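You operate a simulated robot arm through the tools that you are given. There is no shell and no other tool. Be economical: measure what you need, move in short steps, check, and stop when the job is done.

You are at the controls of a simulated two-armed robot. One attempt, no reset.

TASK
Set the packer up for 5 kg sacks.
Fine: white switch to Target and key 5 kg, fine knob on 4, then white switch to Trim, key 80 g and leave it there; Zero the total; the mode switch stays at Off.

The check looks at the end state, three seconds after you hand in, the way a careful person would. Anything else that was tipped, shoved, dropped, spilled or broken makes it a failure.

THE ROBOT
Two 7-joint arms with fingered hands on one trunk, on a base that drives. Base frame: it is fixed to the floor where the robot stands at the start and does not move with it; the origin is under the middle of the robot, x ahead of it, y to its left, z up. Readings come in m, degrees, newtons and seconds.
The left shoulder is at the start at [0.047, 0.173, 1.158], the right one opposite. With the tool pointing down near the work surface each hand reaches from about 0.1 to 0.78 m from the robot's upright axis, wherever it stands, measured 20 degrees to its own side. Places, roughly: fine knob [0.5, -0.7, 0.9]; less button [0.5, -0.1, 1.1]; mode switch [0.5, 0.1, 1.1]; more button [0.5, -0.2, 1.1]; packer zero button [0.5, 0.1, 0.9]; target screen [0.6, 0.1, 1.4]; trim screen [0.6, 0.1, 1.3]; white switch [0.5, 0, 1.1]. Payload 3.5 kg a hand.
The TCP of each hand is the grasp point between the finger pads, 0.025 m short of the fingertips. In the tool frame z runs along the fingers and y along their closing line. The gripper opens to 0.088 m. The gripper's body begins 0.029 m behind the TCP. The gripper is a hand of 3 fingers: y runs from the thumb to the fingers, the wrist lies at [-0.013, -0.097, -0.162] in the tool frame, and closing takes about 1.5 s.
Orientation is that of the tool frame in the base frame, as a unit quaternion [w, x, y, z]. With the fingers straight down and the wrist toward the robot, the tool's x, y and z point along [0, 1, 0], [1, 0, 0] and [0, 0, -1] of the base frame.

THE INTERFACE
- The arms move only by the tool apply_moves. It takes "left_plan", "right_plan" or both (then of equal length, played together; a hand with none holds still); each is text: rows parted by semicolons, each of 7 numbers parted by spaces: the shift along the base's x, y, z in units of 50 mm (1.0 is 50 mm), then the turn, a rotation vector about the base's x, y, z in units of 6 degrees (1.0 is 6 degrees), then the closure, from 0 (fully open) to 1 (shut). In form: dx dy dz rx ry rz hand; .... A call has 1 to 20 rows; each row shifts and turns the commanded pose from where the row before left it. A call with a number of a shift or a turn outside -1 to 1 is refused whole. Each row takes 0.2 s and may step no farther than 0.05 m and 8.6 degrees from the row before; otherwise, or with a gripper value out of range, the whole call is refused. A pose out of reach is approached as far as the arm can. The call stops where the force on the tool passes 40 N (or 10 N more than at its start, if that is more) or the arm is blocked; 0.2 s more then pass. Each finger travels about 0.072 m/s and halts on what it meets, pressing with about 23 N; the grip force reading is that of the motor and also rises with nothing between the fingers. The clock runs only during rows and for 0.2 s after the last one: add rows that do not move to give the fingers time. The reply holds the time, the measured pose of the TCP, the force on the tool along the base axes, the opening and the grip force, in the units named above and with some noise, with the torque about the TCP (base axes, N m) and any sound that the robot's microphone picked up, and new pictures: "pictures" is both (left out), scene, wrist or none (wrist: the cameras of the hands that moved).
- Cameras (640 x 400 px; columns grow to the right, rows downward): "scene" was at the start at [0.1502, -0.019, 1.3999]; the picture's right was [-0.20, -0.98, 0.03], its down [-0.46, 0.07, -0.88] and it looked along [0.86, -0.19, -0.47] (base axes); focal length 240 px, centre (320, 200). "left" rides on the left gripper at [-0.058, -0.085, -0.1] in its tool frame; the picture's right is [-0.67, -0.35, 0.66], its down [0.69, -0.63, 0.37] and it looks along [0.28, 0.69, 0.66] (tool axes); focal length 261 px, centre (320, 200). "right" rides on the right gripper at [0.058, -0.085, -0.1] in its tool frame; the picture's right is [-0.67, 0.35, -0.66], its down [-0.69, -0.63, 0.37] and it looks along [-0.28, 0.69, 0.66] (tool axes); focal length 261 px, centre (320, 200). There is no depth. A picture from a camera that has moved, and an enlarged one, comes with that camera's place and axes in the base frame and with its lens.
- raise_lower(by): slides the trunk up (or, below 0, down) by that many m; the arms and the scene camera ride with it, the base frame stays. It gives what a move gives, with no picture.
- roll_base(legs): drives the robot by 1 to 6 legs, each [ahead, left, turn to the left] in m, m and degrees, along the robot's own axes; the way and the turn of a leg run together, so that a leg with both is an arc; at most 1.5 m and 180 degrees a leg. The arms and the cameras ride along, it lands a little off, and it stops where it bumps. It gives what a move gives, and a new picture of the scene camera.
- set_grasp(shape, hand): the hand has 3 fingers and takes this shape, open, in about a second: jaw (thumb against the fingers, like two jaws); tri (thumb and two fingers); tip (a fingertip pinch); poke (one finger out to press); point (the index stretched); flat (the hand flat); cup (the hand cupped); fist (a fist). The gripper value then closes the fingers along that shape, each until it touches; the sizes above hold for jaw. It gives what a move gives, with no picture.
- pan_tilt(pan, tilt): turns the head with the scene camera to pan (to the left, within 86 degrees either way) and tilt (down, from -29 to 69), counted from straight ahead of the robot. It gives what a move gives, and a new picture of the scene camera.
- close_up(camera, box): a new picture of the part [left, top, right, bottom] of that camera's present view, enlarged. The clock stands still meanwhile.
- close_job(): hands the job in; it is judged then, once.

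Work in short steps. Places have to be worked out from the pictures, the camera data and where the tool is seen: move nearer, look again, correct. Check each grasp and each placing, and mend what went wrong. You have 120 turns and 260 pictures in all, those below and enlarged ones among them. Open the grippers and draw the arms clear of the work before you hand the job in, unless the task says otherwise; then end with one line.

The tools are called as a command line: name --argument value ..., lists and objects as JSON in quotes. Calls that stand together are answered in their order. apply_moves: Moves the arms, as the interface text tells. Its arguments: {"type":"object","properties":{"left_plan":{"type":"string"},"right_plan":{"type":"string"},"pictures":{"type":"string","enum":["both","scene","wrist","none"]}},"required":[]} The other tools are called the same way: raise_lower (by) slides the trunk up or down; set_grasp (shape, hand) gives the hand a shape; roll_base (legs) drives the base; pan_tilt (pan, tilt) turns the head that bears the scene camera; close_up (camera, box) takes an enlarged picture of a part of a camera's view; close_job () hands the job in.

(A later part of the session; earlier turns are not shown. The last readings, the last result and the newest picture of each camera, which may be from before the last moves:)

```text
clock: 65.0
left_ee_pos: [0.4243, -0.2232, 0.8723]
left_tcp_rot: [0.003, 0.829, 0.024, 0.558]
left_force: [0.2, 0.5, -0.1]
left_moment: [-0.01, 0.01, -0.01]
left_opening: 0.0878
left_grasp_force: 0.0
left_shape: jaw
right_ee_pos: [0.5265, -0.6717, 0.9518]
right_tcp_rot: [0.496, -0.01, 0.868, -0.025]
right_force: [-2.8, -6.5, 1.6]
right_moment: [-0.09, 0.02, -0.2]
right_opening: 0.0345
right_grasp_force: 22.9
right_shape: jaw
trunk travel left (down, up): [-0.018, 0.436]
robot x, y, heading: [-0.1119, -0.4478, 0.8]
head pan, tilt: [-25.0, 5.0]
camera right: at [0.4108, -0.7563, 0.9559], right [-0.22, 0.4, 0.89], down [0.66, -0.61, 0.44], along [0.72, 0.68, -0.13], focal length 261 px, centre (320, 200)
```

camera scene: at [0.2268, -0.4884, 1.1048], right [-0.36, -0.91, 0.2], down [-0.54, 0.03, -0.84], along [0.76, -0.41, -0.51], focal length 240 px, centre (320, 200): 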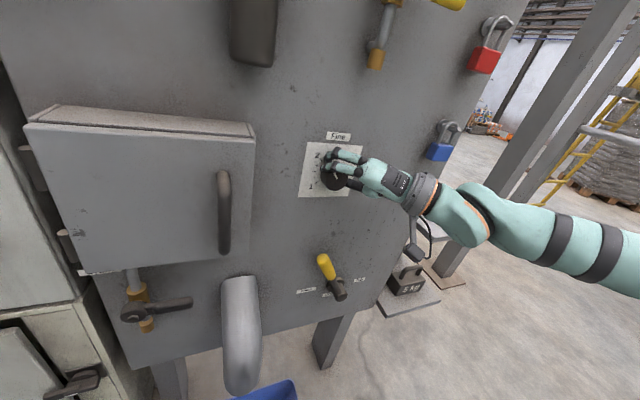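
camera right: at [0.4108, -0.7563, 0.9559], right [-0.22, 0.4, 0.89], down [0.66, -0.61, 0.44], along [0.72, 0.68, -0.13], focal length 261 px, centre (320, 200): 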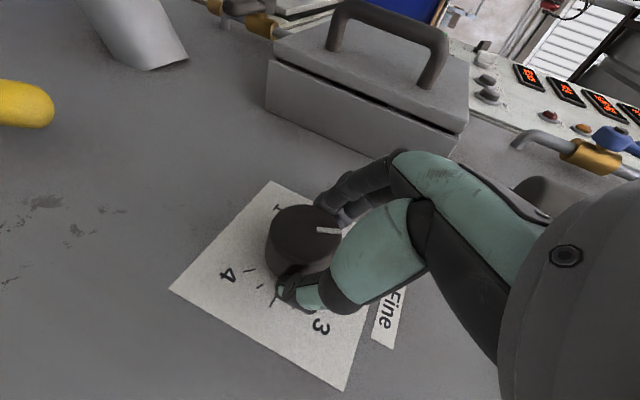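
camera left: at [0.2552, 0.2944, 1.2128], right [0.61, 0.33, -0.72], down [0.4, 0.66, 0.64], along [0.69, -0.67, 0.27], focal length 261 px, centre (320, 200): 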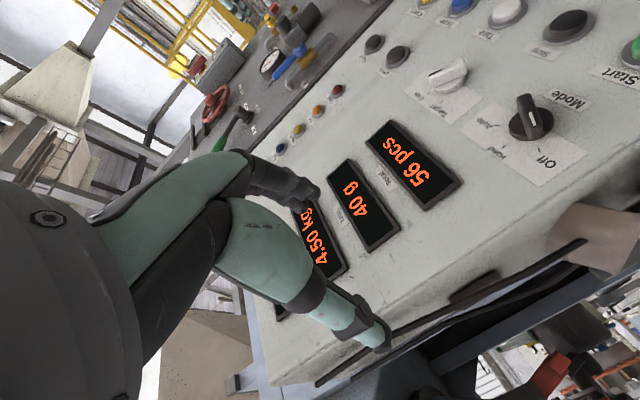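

Grip good, pointer at ~2. Next stroke: turn, open, roll back, with closing started.

apply_moves --right_plan "0 -0.023 -0.001 1 0 0 1;0 -0.023 -0.004 1 0 0 1;0 -0.022 -0.006 1 0 0 1;0 -0.021 -0.008 1 0 0 1;0 -0.02 -0.01 1 0 0 1;0 -0.019 -0.013 1 0 0 1;0 -0.018 -0.015 1 0 0 1;0 0 0 0 0 0 0.2;0 0 0 0 0 0 0.2;0 0.018 0.005 -1 0 0 0.2;0 0.02 0.008 -1 0 0 0.2;0 0.02 0.008 -1 0 0 0.2;0 0.02 0.008 -1 0 0 0.2;0 0.023 0.008 -1 0 0 0.2;0 0.023 0.006 -1 0 0 0.2;0 0.022 0.005 -1 0 0 0.2;0 0 0 0 0 0 1;0 0 0 0 0 0 1;0 0 0 0 0 0 1;0 0 0 0 0 0 1" --pictures "wrist"

```text
clock: 69.2
left_ee_pos: [0.4249, -0.2233, 0.8724]
left_tcp_rot: [0.003, 0.83, 0.025, 0.558]
left_force: [-0.5, -0.1, 0.2]
left_moment: [0.0, 0.0, 0.0]
left_opening: 0.0882
left_grasp_force: 0.0
left_shape: jaw
right_ee_pos: [0.5273, -0.673, 0.9509]
right_tcp_rot: [0.495, -0.01, 0.869, -0.025]
right_force: [-3.5, -5.5, 0.6]
right_moment: [-0.06, 0.0, -0.2]
right_opening: 0.0341
right_grasp_force: 22.8
right_shape: jaw
trunk travel left (down, up): [-0.018, 0.436]
robot x, y, heading: [-0.1115, -0.4527, 0.3]
head pan, tilt: [-25.0, 5.0]
camera right: at [0.4107, -0.7571, 0.9549], right [-0.22, 0.4, 0.89], down [0.66, -0.61, 0.44], along [0.72, 0.68, -0.13], focal length 261 px, centre (320, 200)
```

right: 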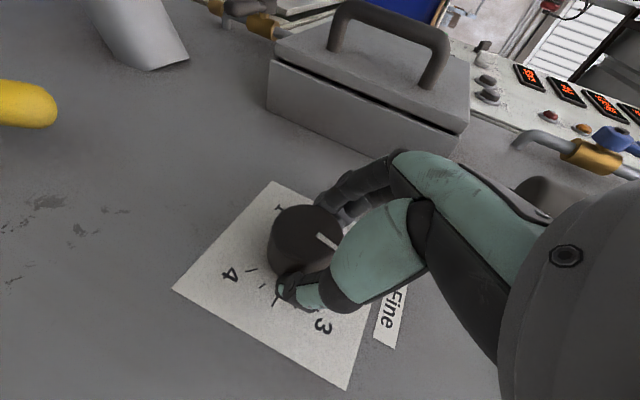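

That works (pointer ~2.45). Repeat the stroke.

apply_moves --right_plan "0 -0.023 -0.001 1 0 0 1;0 -0.023 -0.004 1 0 0 1;0 -0.022 -0.006 1 0 0 1;0 -0.021 -0.008 1 0 0 1;0 -0.02 -0.01 1 0 0 1;0 -0.019 -0.013 1 0 0 1;0 -0.018 -0.015 1 0 0 1;0 0 0 0 0 0 0.2;0 0 0 0 0 0 0.2;0 0.018 0.005 -1 0 0 0.2;0 0.02 0.008 -1 0 0 0.2;0 0.02 0.008 -1 0 0 0.2;0 0.02 0.008 -1 0 0 0.2;0 0.023 0.008 -1 0 0 0.2;0 0.023 0.006 -1 0 0 0.2;0 0.022 0.005 -1 0 0 0.2;0 0 0 0 0 0 1;0 0 0 0 0 0 1;0 0 0 0 0 0 1;0 0 0 0 0 0 1" --pictures "wrist"

apply_moves --right_plan "0 -0.023 -0.001 1 0 0 1;0 -0.023 -0.004 1 0 0 1;0 -0.022 -0.006 1 0 0 1;0 -0.021 -0.008 1 0 0 1;0 -0.02 -0.01 1 0 0 1;0 -0.019 -0.013 1 0 0 1;0 -0.018 -0.015 1 0 0 1;0 0 0 0 0 0 0.2;0 0 0 0 0 0 0.2;0 0.018 0.005 -1 0 0 0.2;0 0.02 0.008 -1 0 0 0.2;0 0.02 0.008 -1 0 0 0.2;0 0.02 0.008 -1 0 0 0.2;0 0.023 0.008 -1 0 0 0.2;0 0.023 0.006 -1 0 0 0.2;0 0.022 0.005 -1 0 0 0.2;0 0 0 0 0 0 0;0 0 0 0 0 0 0" --pictures "wrist"

```text
clock: 73.4
left_ee_pos: [0.4243, -0.2227, 0.8723]
left_tcp_rot: [0.002, 0.83, 0.025, 0.557]
left_force: [-0.5, 0.0, -0.2]
left_moment: [0.03, -0.01, 0.01]
left_opening: 0.0877
left_grasp_force: 0.1
left_shape: jaw
right_ee_pos: [0.5268, -0.6731, 0.9511]
right_tcp_rot: [0.494, -0.01, 0.869, -0.024]
right_force: [-3.1, -6.4, 1.1]
right_moment: [-0.04, 0.0, -0.15]
right_opening: 0.0342
right_grasp_force: 23.0
right_shape: jaw
trunk travel left (down, up): [-0.018, 0.436]
robot x, y, heading: [-0.1128, -0.4519, 0.5]
head pan, tilt: [-25.0, 5.0]
camera right: at [0.4108, -0.7571, 0.9549], right [-0.22, 0.4, 0.89], down [0.66, -0.61, 0.44], along [0.72, 0.68, -0.13], focal length 261 px, centre (320, 200)
```

right: 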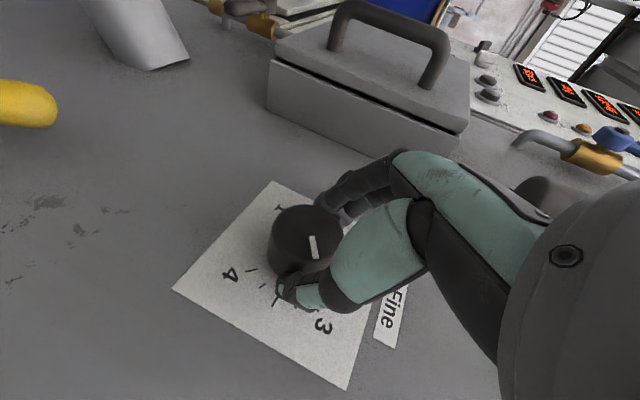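

```text
clock: 77.2
left_ee_pos: [0.4256, -0.2223, 0.8706]
left_tcp_rot: [0.003, 0.83, 0.024, 0.558]
left_force: [-1.1, 0.1, 0.6]
left_moment: [0.02, 0.0, -0.01]
left_opening: 0.0878
left_grasp_force: 0.1
left_shape: jaw
right_ee_pos: [0.5257, -0.6672, 0.9489]
right_tcp_rot: [0.496, -0.011, 0.868, -0.027]
right_force: [-1.0, 0.3, -0.7]
right_moment: [0.0, 0.01, 0.01]
right_opening: 0.0875
right_grasp_force: 0.1
right_shape: jaw
right hand out of reach, approached as far as the arm can: row 7
trunk travel left (down, up): [-0.018, 0.436]
robot x, y, heading: [-0.1111, -0.4504, 0.9]
head pan, tilt: [-25.0, 5.0]
camera right: at [0.411, -0.7529, 0.953], right [-0.22, 0.4, 0.89], down [0.66, -0.61, 0.44], along [0.72, 0.68, -0.13], focal length 261 px, centre (320, 200)
```

right: 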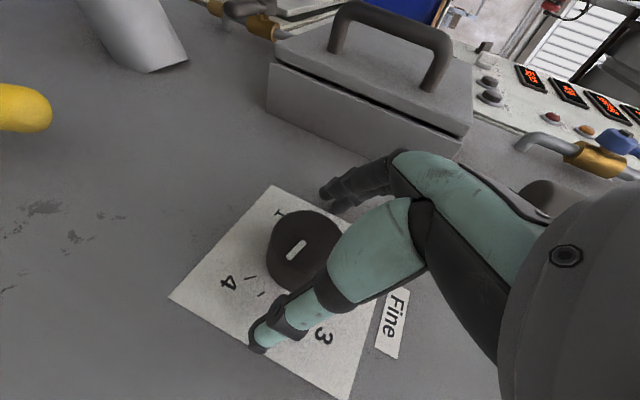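

Let me zoom in to read the pointer.

close_up --camera "right" --box '[160, 170, 400, 320]'

```text
2.67 times, centred on (280, 245) of right
camera zoom: at [0.411, -0.7529, 0.953], right [-0.22, 0.4, 0.89], down [0.66, -0.61, 0.44], along [0.72, 0.68, -0.13], focal length 695 px, centre (427, 80)
```

zoom: 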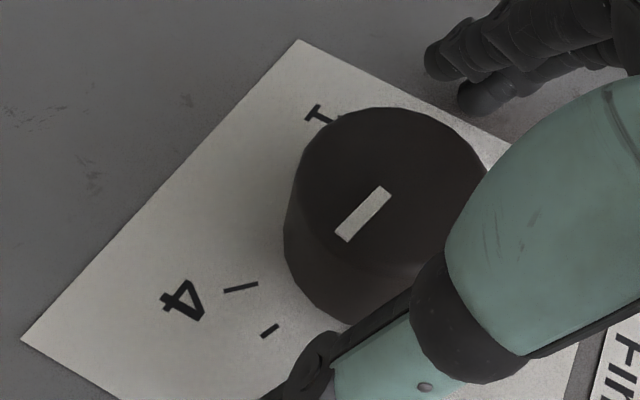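

Pointer reads about 3.67; needs ~30° more. I regrip at the centre and turn 27°, then open to look.

apply_moves --right_plan "0.02 -0.115 0.04 0 0 0 0.2;0 0 0 0 0 0 1;0 0 0 0 0 0 1;0 0 0 0 0 0 1;0 0 0 0 0 0 1;0 0 0 0 0 0 1;0 -0.023 -0.001 1 0 0 1;0 -0.023 -0.004 1 0 0 1;0 -0.022 -0.006 1 0 0 1;0 -0.021 -0.008 1 0 0 1;0 -0.01 -0.005 0.5 0 0 1;0 0 0 0 0 0 1" --pictures "none"

close_up --camera "right" --box '[160, 170, 400, 320]'

```text
clock: 79.8
left_ee_pos: [0.4262, -0.2239, 0.8708]
left_tcp_rot: [0.002, 0.829, 0.024, 0.558]
left_force: [-0.5, -0.8, -0.1]
left_moment: [-0.02, -0.02, -0.02]
left_opening: 0.0882
left_grasp_force: 0.1
left_shape: jaw
right_ee_pos: [0.5281, -0.6799, 0.9487]
right_tcp_rot: [0.484, 0.106, 0.85, 0.179]
right_force: [-6.4, -3.7, -9.3]
right_moment: [-0.17, 0.15, -0.03]
right_opening: 0.0341
right_grasp_force: 22.9
right_shape: jaw
trunk travel left (down, up): [-0.018, 0.436]
robot x, y, heading: [-0.1096, -0.4495, 0.9]
head pan, tilt: [-25.0, 5.0]
```

```text
2.67 times, centred on (280, 245) of right
camera zoom: at [0.4121, -0.7575, 0.9145], right [-0.22, -0.05, 0.97], down [0.66, -0.74, 0.11], along [0.72, 0.67, 0.2], focal length 695 px, centre (427, 80)
```

zoom: 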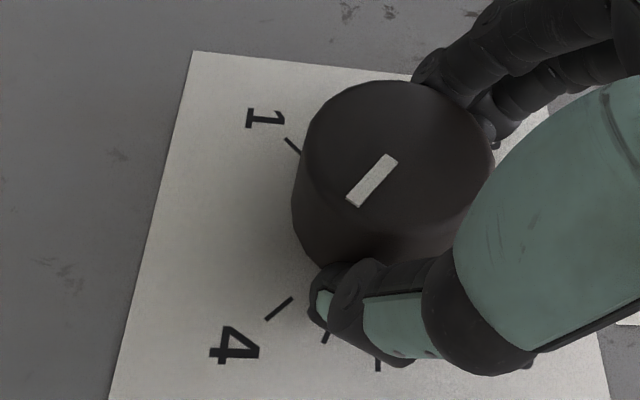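

Unprojected, the pointer is at ~127° and the 4 tick at ~135°. I turn 8° more.

apply_moves --right_plan "0 -0.014 -0.008 0.7 0 0 1;0 -0.013 -0.009 0.7 0 0 1;0 0 0 0 0 0 1" --pictures "none"

close_up --camera "right" --box '[160, 170, 400, 320]'

```text
clock: 80.6
left_ee_pos: [0.426, -0.2233, 0.8724]
left_tcp_rot: [0.002, 0.83, 0.024, 0.557]
left_force: [-0.6, 0.1, 0.6]
left_moment: [0.04, 0.0, 0.01]
left_opening: 0.0881
left_grasp_force: 0.0
left_shape: jaw
right_ee_pos: [0.5276, -0.6807, 0.9481]
right_tcp_rot: [0.475, 0.141, 0.835, 0.241]
right_force: [-1.7, -1.8, -7.9]
right_moment: [-0.1, 0.18, -0.03]
right_opening: 0.0335
right_grasp_force: 22.9
right_shape: jaw
trunk travel left (down, up): [-0.018, 0.436]
robot x, y, heading: [-0.1107, -0.4509, 0.6]
head pan, tilt: [-25.0, 5.0]
```

```text
2.67 times, centred on (280, 245) of right
camera zoom: at [0.4119, -0.7532, 0.9026], right [-0.22, -0.19, 0.96], down [0.66, -0.75, 0.0], along [0.72, 0.63, 0.29], focal length 695 px, centre (427, 80)
```

zoom: 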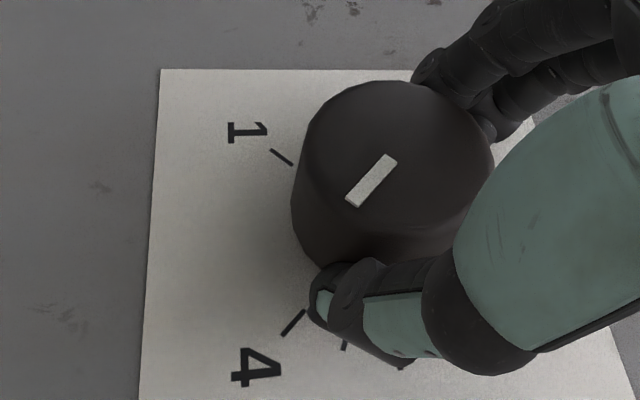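

Pointer ~135°, matching the tick. I open, back straight out along the fingers, and check.

apply_moves --right_plan "0 0 0 0 0 0 0.2;0 0 0 0 0 0 0;0 0 0 0 0 0 0;-0.5 -0.15 0.2 0 0 0 0;-0.5 -0.15 0.2 0 0 0 0;-0.5 -0.15 0.2 0 0 0 0;-0.3 -0.5 0 0 0 0 0;0 -0.8 0 0 0 0 0;0 -0.8 0 0 0 0 0" --pictures "none"

close_up --camera "scene" --box '[272, 120, 400, 200]'

close_up --camera "right" --box '[0, 0, 640, 400]'

```text
clock: 82.6
left_ee_pos: [0.4256, -0.2225, 0.8711]
left_tcp_rot: [0.003, 0.83, 0.025, 0.558]
left_force: [-0.8, -0.3, 0.4]
left_moment: [0.01, 0.0, -0.02]
left_opening: 0.0879
left_grasp_force: 0.1
left_shape: jaw
right_ee_pos: [0.4391, -0.8089, 0.9777]
right_tcp_rot: [0.474, 0.14, 0.835, 0.24]
right_force: [-0.4, -0.3, -0.3]
right_moment: [0.01, 0.0, 0.01]
right_opening: 0.0878
right_grasp_force: 0.0
right_shape: jaw
right hand out of reach, approached as far as the arm can: row 5
trunk travel left (down, up): [-0.018, 0.436]
robot x, y, heading: [-0.1131, -0.4502, 0.6]
head pan, tilt: [-25.0, 5.0]
```

```text
5.00 times, centred on (336, 160) of scene
camera zoom: at [0.2274, -0.4866, 1.1046], right [-0.36, -0.91, 0.2], down [-0.54, 0.03, -0.84], along [0.76, -0.41, -0.51], focal length 1198 px, centre (240, 400)
```

zoom: 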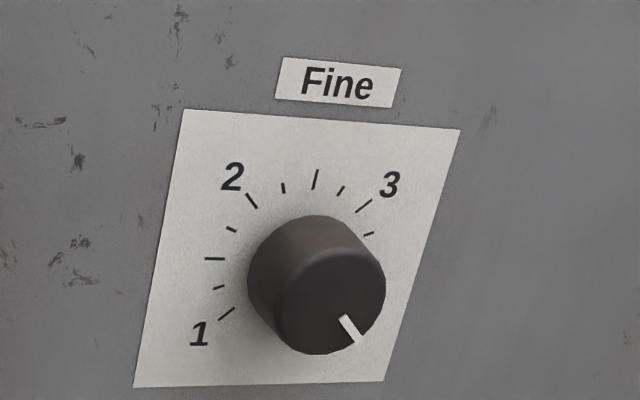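

```text
1.00 times, centred on (320, 200) of right (not enlarged: the box is as wide or as high as the picture)
camera zoom: at [0.3234, -0.8814, 0.9326], right [-0.22, -0.19, 0.96], down [0.66, -0.75, 0.0], along [0.72, 0.63, 0.29], focal length 261 px, centre (320, 200)
```

zoom: 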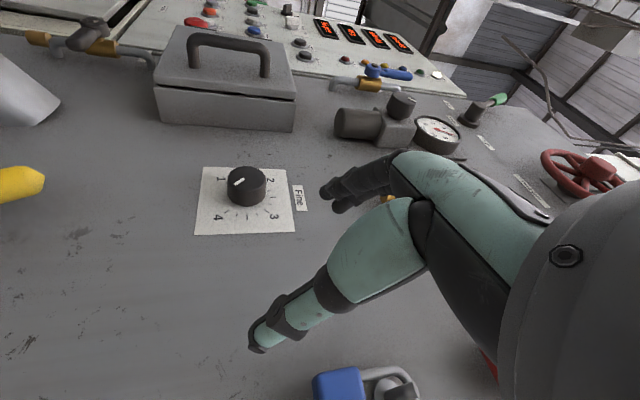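

Knob reads 4. I return the right hand to the level attitude at z≈1.08 (above the door handle) and to "point", then drive back to the packer.

apply_moves --right_plan "-0.04 0 0.222 -0.619 -0.438 -0.513 0;-0.04 0 0.222 -0.619 -0.438 -0.513 0;-0.04 0 0.222 -0.619 -0.438 -0.513 0;-0.04 0 0.222 -0.619 -0.438 -0.513 0;-0.04 0 0.222 -0.619 -0.438 -0.513 0;-0.04 0 0.222 -0.619 -0.438 -0.513 0;-0.04 0 0.222 -0.619 -0.438 -0.513 0;-0.04 0 0.222 -0.619 -0.438 -0.513 0;-0.04 0 0.222 -0.619 -0.438 -0.513 0" --pictures "none"

set_grasp --hand "right" --shape "point"

pan_tilt --pan -25 --tilt -10

```text
clock: 84.6
left_ee_pos: [0.4258, -0.2224, 0.8721]
left_tcp_rot: [0.003, 0.83, 0.024, 0.558]
left_force: [0.3, -0.5, -0.4]
left_moment: [-0.02, 0.0, 0.0]
left_opening: 0.088
left_grasp_force: 0.1
left_shape: jaw
right_ee_pos: [0.3915, -0.7883, 1.0034]
right_tcp_rot: [0.688, 0.145, 0.707, -0.073]
right_force: [0.1, 0.1, -0.2]
right_moment: [-0.01, 0.0, -0.02]
right_opening: 0.0877
right_grasp_force: 0.0
right_shape: jaw
right hand out of reach, approached as far as the arm can: row 2, 3, 4, 5, 6, 7, 9
trunk travel left (down, up): [-0.018, 0.436]
robot x, y, heading: [-0.113, -0.4522, 0.7]
head pan, tilt: [-25.0, 5.0]
```

```text
clock: 85.5
left_ee_pos: [0.4262, -0.2225, 0.8709]
left_tcp_rot: [0.003, 0.83, 0.024, 0.558]
left_force: [-0.1, 0.7, -0.9]
left_moment: [-0.01, 0.0, -0.01]
left_opening: 0.0877
left_grasp_force: 0.1
left_shape: jaw
right_ee_pos: [0.3916, -0.7878, 1.0028]
right_tcp_rot: [0.688, 0.143, 0.708, -0.074]
right_force: [0.9, 0.2, -0.1]
right_moment: [0.01, -0.04, 0.03]
right_opening: 0.0805
right_grasp_force: 0.3
right_shape: point
trunk travel left (down, up): [-0.018, 0.436]
robot x, y, heading: [-0.1119, -0.4498, 0.8]
head pan, tilt: [-25.0, 5.0]
```

```text
clock: 86.3
left_ee_pos: [0.4255, -0.2215, 0.8712]
left_tcp_rot: [0.004, 0.83, 0.025, 0.557]
left_force: [0.3, -0.1, -0.1]
left_moment: [-0.02, 0.05, 0.02]
left_opening: 0.0877
left_grasp_force: 0.1
left_shape: jaw
right_ee_pos: [0.3904, -0.7871, 1.0034]
right_tcp_rot: [0.688, 0.143, 0.708, -0.073]
right_force: [0.5, -0.1, 0.1]
right_moment: [0.0, 0.0, 0.01]
right_opening: 0.0806
right_grasp_force: 0.0
right_shape: point
trunk travel left (down, up): [-0.018, 0.436]
robot x, y, heading: [-0.1121, -0.4506, 0.8]
head pan, tilt: [-25.0, -10.0]
camera scene: at [0.2322, -0.483, 1.1283], right [-0.36, -0.91, 0.2], down [-0.33, -0.08, -0.94], along [0.87, -0.41, -0.27], focal length 240 px, centre (320, 200)
```

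scene: 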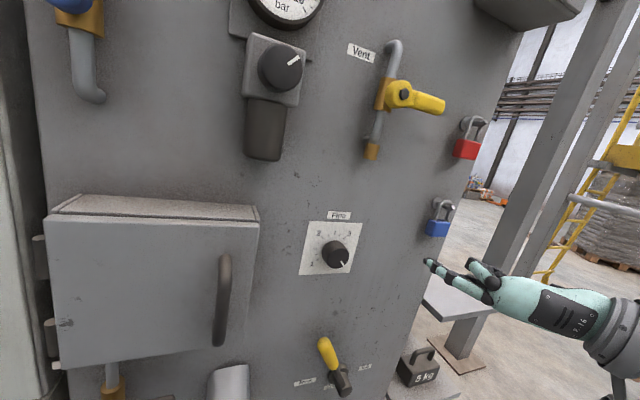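

Back off 60 mm, drive left 0.57 m, and forward again.

roll_base --legs '[[-0.06, 0, 0], [0, 0.57, 0], [0.05, 0, -0.8]]'

pan_tilt --pan -5 --tilt -22

```text
clock: 90.7
left_ee_pos: [0.4144, 0.3476, 0.8706]
left_tcp_rot: [0.01, 0.831, 0.015, 0.557]
left_force: [0.4, -0.6, -0.3]
left_moment: [-0.03, -0.03, 0.0]
left_opening: 0.0881
left_grasp_force: 0.1
left_shape: jaw
right_ee_pos: [0.3699, -0.2177, 1.0026]
right_tcp_rot: [0.686, 0.152, 0.707, -0.08]
right_force: [0.3, -0.4, -0.4]
right_moment: [-0.03, 0.0, 0.01]
right_opening: 0.0807
right_grasp_force: 0.0
right_shape: point
trunk travel left (down, up): [-0.018, 0.436]
robot x, y, heading: [-0.1247, 0.1262, -0.7]
head pan, tilt: [-25.0, -10.0]
camera scene: at [0.2169, 0.0905, 1.1278], right [-0.38, -0.9, 0.2], down [-0.33, -0.07, -0.94], along [0.86, -0.42, -0.27], focal length 240 px, centre (320, 200)
```

scene: 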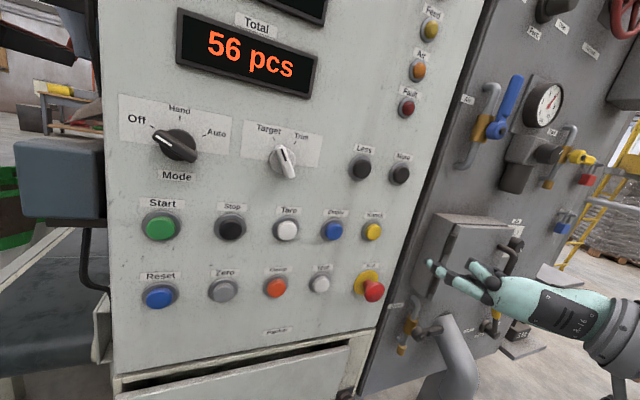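

```text
clock: 91.5
left_ee_pos: [0.4139, 0.3475, 0.8714]
left_tcp_rot: [0.009, 0.83, 0.016, 0.558]
left_force: [0.2, 0.8, -0.1]
left_moment: [0.0, 0.04, 0.01]
left_opening: 0.088
left_grasp_force: 0.0
left_shape: jaw
right_ee_pos: [0.3682, -0.2181, 1.0033]
right_tcp_rot: [0.687, 0.152, 0.706, -0.081]
right_force: [0.6, -0.5, 0.0]
right_moment: [-0.01, 0.03, 0.01]
right_opening: 0.0805
right_grasp_force: 0.0
right_shape: point
trunk travel left (down, up): [-0.018, 0.436]
robot x, y, heading: [-0.125, 0.1309, -0.6]
head pan, tilt: [-5.0, -22.0]
camera scene: at [0.2214, 0.1195, 1.1442], right [-0.09, -1.0, 0.04], down [-0.11, -0.03, -0.99], along [0.99, -0.09, -0.11], focal length 240 px, centre (320, 200)
```

scene: 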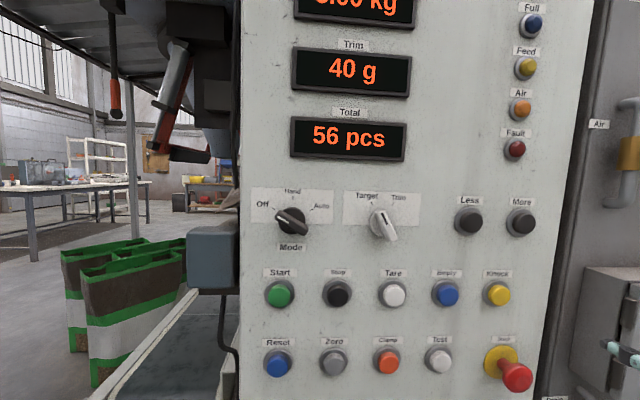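

Base is back. Pushing the bar's lower end left will turn it to Trim with the same finger geometry; I move to the start point right of the lower end, watching clearance.

apply_moves --right_plan "0 0 0.65 -0.43 -0.11 -0.14 0;0 0 0.65 0 0 0 0;0 0.8 0 0 0 0 0;0 0.8 0 0 0 0 0;0 0.8 0 0 0 0 0;0.8 0 0 0 0 0 0;0.7 0 0 0 0 0 0" --pictures "none"

close_up --camera "scene" --box '[320, 170, 480, 270]'

```text
clock: 93.1
left_ee_pos: [0.414, 0.3468, 0.8713]
left_tcp_rot: [0.009, 0.831, 0.015, 0.557]
left_force: [0.6, 0.0, -0.7]
left_moment: [0.01, -0.02, 0.0]
left_opening: 0.0877
left_grasp_force: 0.0
left_shape: jaw
right_ee_pos: [0.3814, -0.2452, 1.0058]
right_tcp_rot: [0.69, 0.152, 0.702, -0.087]
right_force: [-0.1, 0.0, -0.7]
right_moment: [0.0, -0.02, -0.01]
right_opening: 0.0807
right_grasp_force: 0.1
right_shape: point
right hand out of reach, approached as far as the arm can: row 1, 2, 3, 4, 5, 6, 7
trunk travel left (down, up): [-0.018, 0.436]
robot x, y, heading: [-0.1271, 0.1252, -0.6]
head pan, tilt: [-5.0, -22.0]
```

```text
4.00 times, centred on (400, 220) of scene
camera zoom: at [0.2223, 0.1193, 1.1438], right [-0.09, -1.0, 0.04], down [-0.11, -0.03, -0.99], along [0.99, -0.09, -0.11], focal length 958 px, centre (0, 120)
```

zoom: 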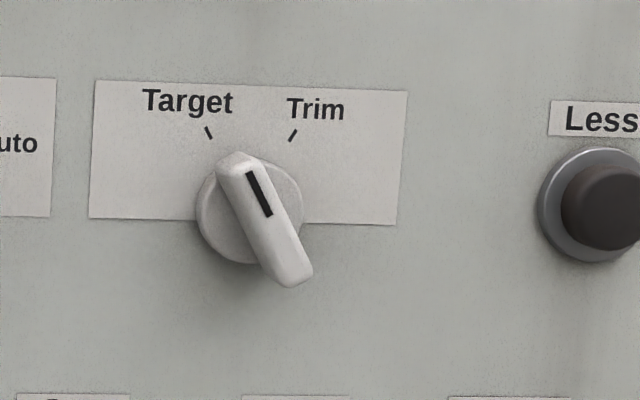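

The arm is caught near a joint limit. I try going forward first (still clear of the panel), then up.

apply_moves --right_plan "0.5 -0.3 0 0 0.5 0 0;0.5 -0.3 0 0 0.5 0 0;0.3 0 0.3 0 0.5 0 0;0 0 0.7 0 0.5 0 0;0 0 0.7 0 0 0 0" --pictures "scene"

```text
clock: 94.3
left_ee_pos: [0.4139, 0.347, 0.8707]
left_tcp_rot: [0.009, 0.83, 0.016, 0.558]
left_force: [0.0, -0.2, 0.6]
left_moment: [0.01, 0.01, -0.01]
left_opening: 0.0879
left_grasp_force: 0.0
left_shape: jaw
right_ee_pos: [0.4092, -0.278, 0.9731]
right_tcp_rot: [0.667, 0.141, 0.727, -0.089]
right_force: [0.4, -0.9, 0.5]
right_moment: [-0.01, 0.03, 0.01]
right_opening: 0.0805
right_grasp_force: 0.1
right_shape: point
right hand out of reach, approached as far as the arm can: row 1, 2, 3, 4, 5
trunk travel left (down, up): [-0.018, 0.436]
robot x, y, heading: [-0.1261, 0.1266, -0.4]
head pan, tilt: [-5.0, -22.0]
camera scene: at [0.2214, 0.1196, 1.1442], right [-0.09, -1.0, 0.04], down [-0.11, -0.03, -0.99], along [0.99, -0.09, -0.11], focal length 240 px, centre (320, 200)
```

scene: 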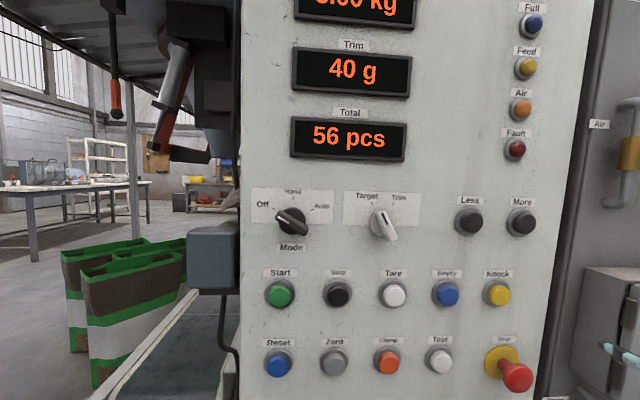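

Still limited. I pitch the hand down 30° and un-yaw (an attitude that moved freely before), moving slightly right.

apply_moves --right_plan "0 -0.2 0.2 0 0.8 0.5 0;0 -0.2 0.2 0 0.8 0.5 0;0 -0.2 0.2 0 0.8 0.5 0;0 0 0.3 0 0.8 0.5 0;0 0 0.4 0 0.8 0.5 0;0 0 0.5 0 0 0.5 0;0 0 0.5 0 0 0 0" --pictures "wrist"

```text
clock: 95.9
left_ee_pos: [0.4154, 0.3465, 0.8719]
left_tcp_rot: [0.008, 0.83, 0.015, 0.558]
left_force: [0.3, 0.6, 0.1]
left_moment: [-0.01, 0.03, 0.02]
left_opening: 0.0877
left_grasp_force: 0.0
left_shape: jaw
right_ee_pos: [0.4157, -0.3695, 0.8398]
right_tcp_rot: [0.538, 0.017, 0.843, -0.005]
right_force: [-0.3, 0.7, -0.2]
right_moment: [-0.03, 0.0, -0.03]
right_opening: 0.0002
right_grasp_force: 0.0
right_shape: point
right hand out of reach, approached as far as the arm can: row 1, 2, 3, 4, 5, 6, 7
trunk travel left (down, up): [-0.018, 0.436]
robot x, y, heading: [-0.1291, 0.1305, -0.4]
head pan, tilt: [-5.0, -22.0]
camera right: at [0.298, -0.4513, 0.8274], right [-0.3, 0.35, 0.89], down [0.6, -0.66, 0.46], along [0.74, 0.67, -0.01], focal length 261 px, centre (320, 200)
```

right: 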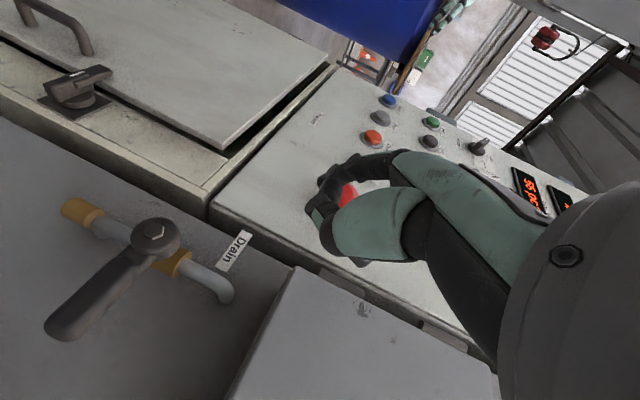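

It sank instead. From here I try moving plainly up.

apply_moves --right_plan "0 -0.3 0.5 0 0 0 0;0 -0.3 0.8 0 0 0 0;0 0 1 0 0 0 0;0 0 1 0 0 0 0;0 0 1 0 0 0 0" --pictures "none"

pan_tilt --pan -60 --tilt 0

```text
clock: 97.1
left_ee_pos: [0.4134, 0.3468, 0.8715]
left_tcp_rot: [0.01, 0.83, 0.016, 0.558]
left_force: [-0.3, -0.2, -0.1]
left_moment: [0.01, 0.02, -0.01]
left_opening: 0.088
left_grasp_force: 0.0
left_shape: jaw
right_ee_pos: [0.4062, -0.4871, 0.9755]
right_tcp_rot: [0.535, 0.015, 0.844, -0.003]
right_force: [0.2, 0.3, -0.2]
right_moment: [0.0, -0.02, -0.01]
right_opening: 0.0001
right_grasp_force: 0.1
right_shape: point
right hand out of reach, approached as far as the arm can: row 1, 2, 3, 4, 5
trunk travel left (down, up): [-0.018, 0.436]
robot x, y, heading: [-0.1268, 0.1297, -0.4]
head pan, tilt: [-5.0, -22.0]
```

```text
clock: 98.4
left_ee_pos: [0.4141, 0.3465, 0.8707]
left_tcp_rot: [0.01, 0.83, 0.016, 0.557]
left_force: [-0.4, -0.2, -0.1]
left_moment: [-0.06, 0.02, 0.02]
left_opening: 0.0879
left_grasp_force: 0.1
left_shape: jaw
right_ee_pos: [0.405, -0.4864, 0.9744]
right_tcp_rot: [0.536, 0.016, 0.844, -0.002]
right_force: [-0.2, 0.5, 0.4]
right_moment: [0.01, 0.01, 0.02]
right_opening: 0.0
right_grasp_force: 0.1
right_shape: point
trunk travel left (down, up): [-0.018, 0.436]
robot x, y, heading: [-0.1268, 0.132, -0.5]
head pan, tilt: [-60.0, 0.0]
camera scene: at [0.1803, 0.0485, 1.1298], right [-0.77, -0.49, 0.41], down [-0.48, 0.0, -0.88], along [0.43, -0.87, -0.24], focal length 240 px, centre (320, 200)
```

scene: 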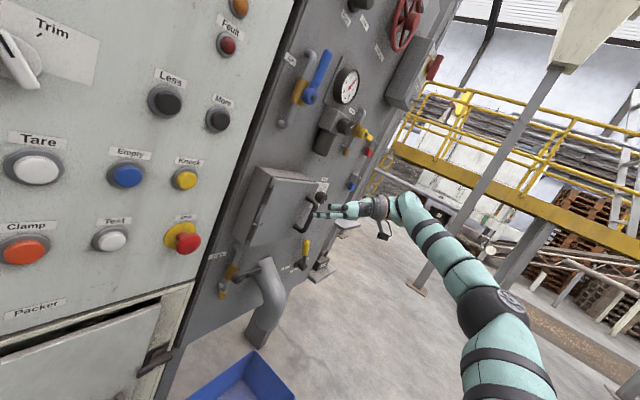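

The elbow now sits low and to the right. I test turning the hand leftward (yaw +24°) with a +30° roll while moving up and back from the door handle.

apply_moves --right_plan "-0.2 0 0.3 0.6 0 0.5 0;-0.2 0 0.3 0.6 0 0.5 0;0 0 0.3 0.6 0 0.5 0;0 0 0.3 0.6 0 0.5 0;0 0 0.3 0.6 0 0.5 0;0 0.3 0.3 0.6 0 0.5 0;0 0.3 0.3 0.6 0 0.5 0;0 0.3 0.3 0.6 0 0.5 0" --pictures "scene"

```text
clock: 100.2
left_ee_pos: [0.4136, 0.3487, 0.8702]
left_tcp_rot: [0.01, 0.83, 0.016, 0.558]
left_force: [-0.1, 0.0, -0.2]
left_moment: [-0.03, -0.01, -0.03]
left_opening: 0.0879
left_grasp_force: 0.1
left_shape: jaw
right_ee_pos: [0.3749, -0.4301, 1.0604]
right_tcp_rot: [0.502, -0.027, 0.808, 0.308]
right_force: [0.6, -0.1, -0.1]
right_moment: [0.01, -0.01, 0.0]
right_opening: 0.0
right_grasp_force: 0.0
right_shape: point
right hand out of reach, approached as far as the arm can: row 4, 5
trunk travel left (down, up): [-0.018, 0.436]
robot x, y, heading: [-0.1265, 0.1277, -0.7]
head pan, tilt: [-60.0, 0.0]
camera scene: at [0.1802, 0.0488, 1.1299], right [-0.77, -0.49, 0.41], down [-0.48, 0.0, -0.88], along [0.43, -0.87, -0.24], focal length 240 px, centre (320, 200)
```

scene: 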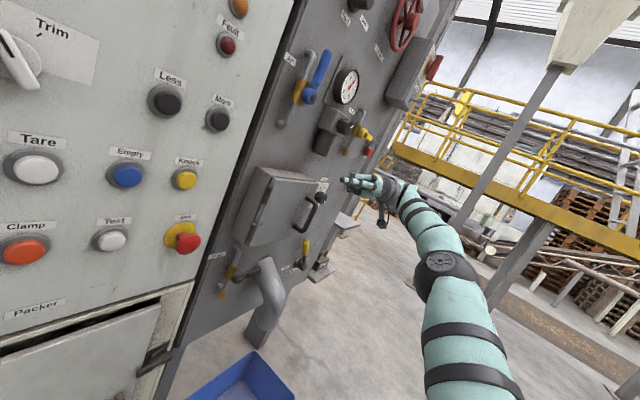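

Free again. I move on left and up while gradually un-yawing 30°.

apply_moves --right_plan "0 0.4 0.2 0 0 0 0;0 0.4 0.2 0 0 0 0;0 0.4 0.2 0 0 0 0;0 0.4 0 0 -0.3 -0.5 0;0 0.4 0 0 -0.3 -0.5 0;0 0.4 0 0 -0.3 -0.5 0;0 0.4 0 0 -0.3 -0.5 0;0 0.4 0 0 -0.3 -0.5 0;0 0.4 0 0 -0.3 -0.5 0" --pictures "none"

pan_tilt --pan -10 --tilt -22

```text
clock: 102.2
left_ee_pos: [0.4145, 0.3457, 0.8706]
left_tcp_rot: [0.009, 0.83, 0.016, 0.557]
left_force: [0.5, 1.0, -0.1]
left_moment: [0.05, -0.01, -0.04]
left_opening: 0.088
left_grasp_force: 0.1
left_shape: jaw
right_ee_pos: [0.3776, -0.2498, 1.0898]
right_tcp_rot: [0.618, 0.07, 0.751, 0.22]
right_force: [-0.1, -1.0, -0.3]
right_moment: [0.0, -0.02, -0.02]
right_opening: 0.0
right_grasp_force: 0.0
right_shape: point
trunk travel left (down, up): [-0.018, 0.436]
robot x, y, heading: [-0.1267, 0.13, -0.7]
head pan, tilt: [-60.0, 0.0]
```

```text
clock: 103.4
left_ee_pos: [0.415, 0.3473, 0.8715]
left_tcp_rot: [0.009, 0.83, 0.016, 0.557]
left_force: [-0.3, -0.1, 0.0]
left_moment: [-0.02, 0.05, 0.02]
left_opening: 0.088
left_grasp_force: 0.0
left_shape: jaw
right_ee_pos: [0.3769, -0.2512, 1.0906]
right_tcp_rot: [0.618, 0.071, 0.751, 0.222]
right_force: [-0.6, -0.2, 0.5]
right_moment: [0.03, 0.0, -0.01]
right_opening: 0.0001
right_grasp_force: 0.0
right_shape: point
trunk travel left (down, up): [-0.018, 0.436]
robot x, y, heading: [-0.122, 0.1274, -0.9]
head pan, tilt: [-10.0, -22.0]
camera scene: at [0.2207, 0.1131, 1.1446], right [-0.16, -0.98, 0.08], down [-0.12, -0.06, -0.99], along [0.98, -0.17, -0.11], focal length 240 px, centre (320, 200)
```

scene: 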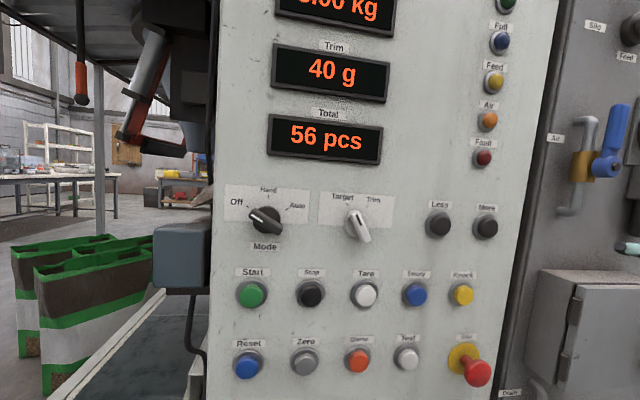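

Good. I complete the rotation back to the earlier pointing attitude while moving left to y≈-0.1.

apply_moves --right_plan "0 0.44 0 -0.535 -0.14 -0.761 0;0 0.44 0 -0.535 -0.14 -0.761 0;0 0.44 0 -0.535 -0.14 -0.761 0;0 0.44 0 -0.535 -0.14 -0.761 0;0 0.44 0 -0.535 -0.14 -0.761 0;0 0.44 0 -0.535 -0.14 -0.761 0;0 0.44 0 -0.535 -0.14 -0.761 0" --pictures "scene"

```text
clock: 105.0
left_ee_pos: [0.4141, 0.3478, 0.8707]
left_tcp_rot: [0.009, 0.83, 0.015, 0.558]
left_force: [-0.4, 0.4, 0.0]
left_moment: [0.01, 0.0, -0.01]
left_opening: 0.0882
left_grasp_force: 0.1
left_shape: jaw
right_ee_pos: [0.3763, -0.096, 1.089]
right_tcp_rot: [0.693, 0.143, 0.699, -0.102]
right_force: [1.0, 0.9, 0.6]
right_moment: [-0.02, 0.02, -0.02]
right_opening: 0.0002
right_grasp_force: 0.1
right_shape: point
trunk travel left (down, up): [-0.018, 0.436]
robot x, y, heading: [-0.1266, 0.132, -0.7]
head pan, tilt: [-10.0, -22.0]
camera scene: at [0.2206, 0.1141, 1.1446], right [-0.16, -0.98, 0.08], down [-0.12, -0.06, -0.99], along [0.98, -0.17, -0.1], focal length 240 px, centre (320, 200)
```

scene: 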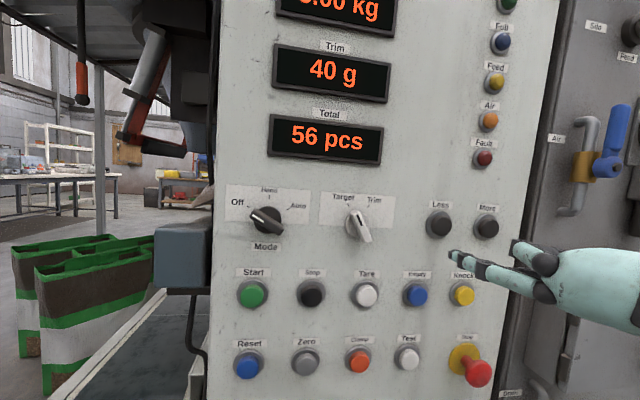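

Same attitude as before. I go in to the right of the bar's lower end (tip ≈0.545,-0.05,1.060).

apply_moves --right_plan "0 0 -0.42 0 0 0 0;0.8 0 0 0 0 0 0;0.8 0 0 0 0 0 0;0.5 0 0 0 0 0 0;0.5 0 0 0 0 0 0" --pictures "none"

close_up --camera "scene" --box '[280, 170, 440, 270]'

```text
clock: 106.2
left_ee_pos: [0.4137, 0.3466, 0.8711]
left_tcp_rot: [0.01, 0.83, 0.016, 0.557]
left_force: [-0.3, -0.3, -0.1]
left_moment: [-0.01, -0.01, -0.05]
left_opening: 0.0879
left_grasp_force: 0.0
left_shape: jaw
right_ee_pos: [0.5076, -0.0968, 1.0658]
right_tcp_rot: [0.693, 0.142, 0.699, -0.102]
right_force: [0.0, -0.5, 0.6]
right_moment: [0.02, 0.01, -0.01]
right_opening: 0.0001
right_grasp_force: 0.0
right_shape: point
trunk travel left (down, up): [-0.018, 0.436]
robot x, y, heading: [-0.1315, 0.1311, -0.6]
head pan, tilt: [-10.0, -22.0]
```

```text
4.00 times, centred on (360, 220) of scene
camera zoom: at [0.2217, 0.1129, 1.1441], right [-0.16, -0.98, 0.08], down [-0.12, -0.06, -0.99], along [0.98, -0.17, -0.11], focal length 958 px, centre (160, 120)
```

zoom: 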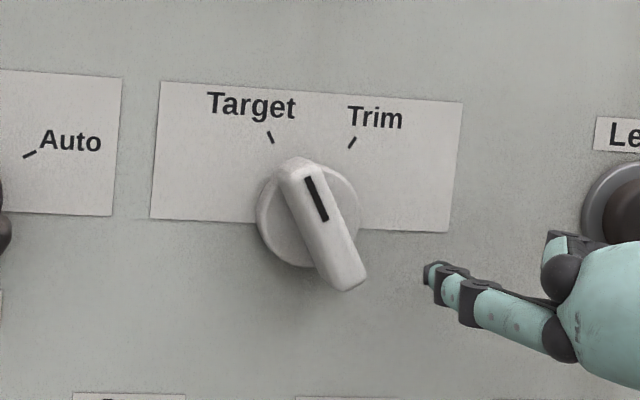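

Aligned with the bar's lower end. Push left ~45 mm.

apply_moves --right_plan "0 0.2 0.06 0 0 0 0;0 0.2 0 0 0 0 0;0 0.15 0 0 0 0 0;0 0.15 0 0 0 0 0;0 0.1 0 0 0 0 0;0 0.1 0 0 0 0 0" --pictures "none"

close_up --camera "scene" --box '[280, 170, 440, 270]'

```text
clock: 107.6
left_ee_pos: [0.414, 0.3467, 0.8716]
left_tcp_rot: [0.009, 0.83, 0.016, 0.558]
left_force: [0.1, -0.6, -0.3]
left_moment: [0.02, -0.02, -0.01]
left_opening: 0.088
left_grasp_force: 0.0
left_shape: jaw
right_ee_pos: [0.5061, -0.0529, 1.0707]
right_tcp_rot: [0.693, 0.144, 0.699, -0.101]
right_force: [-2.1, -4.1, -2.3]
right_moment: [-0.14, 0.06, 0.02]
right_opening: 0.0805
right_grasp_force: 0.0
right_shape: point
trunk travel left (down, up): [-0.018, 0.436]
robot x, y, heading: [-0.1247, 0.1301, -0.5]
head pan, tilt: [-10.0, -22.0]
```

```text
4.00 times, centred on (360, 220) of scene
camera zoom: at [0.2206, 0.1122, 1.1445], right [-0.16, -0.98, 0.08], down [-0.12, -0.06, -0.99], along [0.98, -0.17, -0.11], focal length 958 px, centre (160, 120)
```

zoom: 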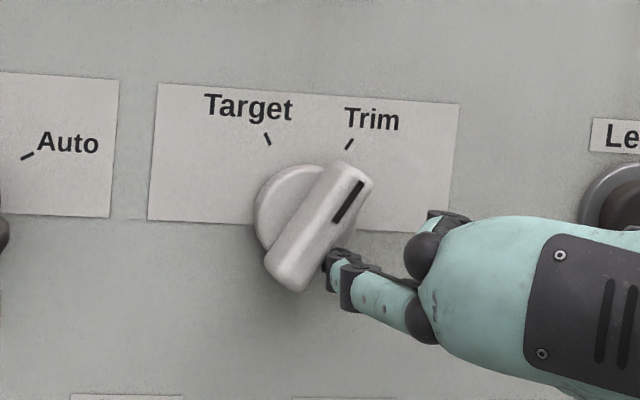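

Switch is at Trim. Retract, go before More and press once, then back.

apply_moves --right_plan "0 -0.3 0 0 0 0 0;-0.6 0 0 0 0 0 0;-0.6 0 0 0 0 0 0;0 -0.95 0.06 0 0 0 0;0 -0.95 0.06 0 0 0 0;0 -0.95 0.06 0 0 0 0;0 -0.95 0.06 0 0 0 0;0 -0.24 0 0 0 0 0;0 0 0 0 0 0 0" --pictures "none"

apply_moves --right_plan "0.7 0 0 0 0 0 0;0.7 0 0 0 0 0 0;0.1 0 0 0 0 0 0;0.1 0 0 0 0 0 0" --pictures "scene"

```text
clock: 109.6
left_ee_pos: [0.4146, 0.3476, 0.8704]
left_tcp_rot: [0.009, 0.83, 0.016, 0.558]
left_force: [-0.8, 0.7, -0.3]
left_moment: [-0.02, 0.0, -0.01]
left_opening: 0.0877
left_grasp_force: 0.1
left_shape: jaw
right_ee_pos: [0.4452, -0.2732, 1.0853]
right_tcp_rot: [0.694, 0.143, 0.699, -0.102]
right_force: [0.2, 0.7, -0.3]
right_moment: [-0.01, 0.04, 0.0]
right_opening: 0.0806
right_grasp_force: 0.0
right_shape: point
trunk travel left (down, up): [-0.018, 0.436]
robot x, y, heading: [-0.1251, 0.1338, -0.4]
head pan, tilt: [-10.0, -22.0]
```

```text
clock: 110.7
left_ee_pos: [0.4083, 0.3442, 0.8752]
left_tcp_rot: [0.009, 0.828, 0.014, 0.561]
left_force: [-0.2, 0.3, 0.7]
left_moment: [0.0, 0.03, 0.0]
left_opening: 0.0879
left_grasp_force: 0.0
left_shape: jaw
right_ee_pos: [0.5166, -0.2722, 1.0899]
right_tcp_rot: [0.696, 0.143, 0.696, -0.102]
right_force: [-38.0, -2.6, -2.6]
right_moment: [-0.09, 0.51, 1.76]
right_opening: 0.0001
right_grasp_force: 0.1
right_shape: point
trunk travel left (down, up): [-0.018, 0.436]
robot x, y, heading: [-0.1325, 0.1304, -0.9]
head pan, tilt: [-10.0, -22.0]
heard: click
stopped in row 4 (right hand): the force on the tool passed its limit at 41 N (the readings are from after the stop); the commanded pose is now the measured one
camera scene: at [0.212, 0.1113, 1.1472], right [-0.17, -0.98, 0.08], down [-0.11, -0.06, -0.99], along [0.98, -0.17, -0.1], focal length 240 px, centre (320, 200)
```

scene: 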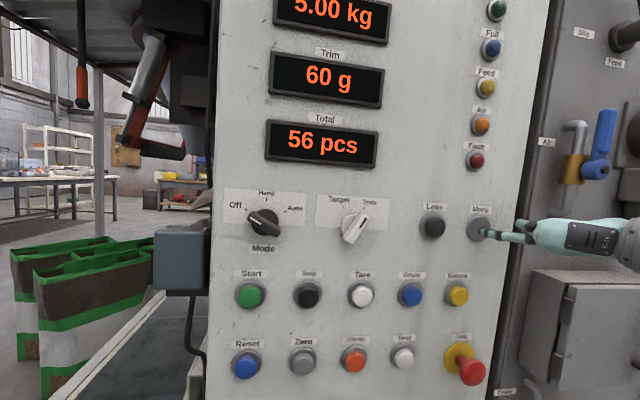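

60 g after one press (20 g step). I release and press once more.

apply_moves --right_plan "-0.7 0 0 0 0 0 0;0 0 -0.05 0 0 0 0;0 0 0 0 0 0 0" --pictures "scene"

apply_moves --right_plan "0.3 0 0 0 0 0 0;0.3 0 0 0 0 0 0;0.1 0 0 0 0 0 0;0.1 0 0 0 0 0 0" --pictures "scene"

```text
clock: 111.5
left_ee_pos: [0.4138, 0.3464, 0.8703]
left_tcp_rot: [0.01, 0.83, 0.015, 0.557]
left_force: [-0.9, -0.9, 1.0]
left_moment: [-0.03, 0.01, -0.01]
left_opening: 0.0881
left_grasp_force: 0.0
left_shape: jaw
right_ee_pos: [0.49, -0.271, 1.0822]
right_tcp_rot: [0.693, 0.142, 0.699, -0.101]
right_force: [-0.4, 0.2, -1.1]
right_moment: [0.01, -0.03, 0.02]
right_opening: 0.0001
right_grasp_force: 0.1
right_shape: point
trunk travel left (down, up): [-0.018, 0.436]
robot x, y, heading: [-0.1259, 0.1276, -1.1]
head pan, tilt: [-10.0, -22.0]
camera scene: at [0.2205, 0.1128, 1.1444], right [-0.16, -0.98, 0.08], down [-0.12, -0.06, -0.99], along [0.98, -0.17, -0.11], focal length 240 px, centre (320, 200)
```

scene: 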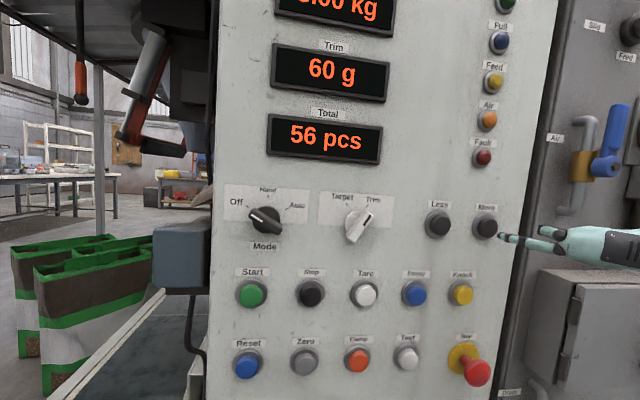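

```text
clock: 112.5
left_ee_pos: [0.409, 0.3441, 0.8763]
left_tcp_rot: [0.011, 0.828, 0.014, 0.561]
left_force: [-0.1, -0.4, 0.5]
left_moment: [0.0, 0.0, 0.0]
left_opening: 0.0878
left_grasp_force: 0.1
left_shape: jaw
right_ee_pos: [0.5161, -0.2726, 1.0876]
right_tcp_rot: [0.696, 0.142, 0.696, -0.1]
right_force: [-38.0, -2.9, -1.5]
right_moment: [-0.15, 0.51, 1.83]
right_opening: 0.0
right_grasp_force: 0.1
right_shape: point
trunk travel left (down, up): [-0.018, 0.436]
robot x, y, heading: [-0.1274, 0.1274, -0.8]
head pan, tilt: [-10.0, -22.0]
heard: click
stopped in row 4 (right hand): the force on the tool passed its limit at 42 N (the readings are from after the stop); the commanded pose is now the measured one
camera scene: at [0.2115, 0.1107, 1.1472], right [-0.17, -0.98, 0.08], down [-0.11, -0.06, -0.99], along [0.98, -0.18, -0.1], focal length 240 px, centre (320, 200)
```

scene: 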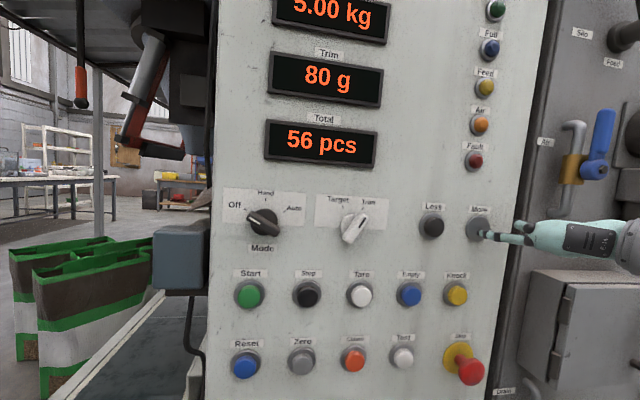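

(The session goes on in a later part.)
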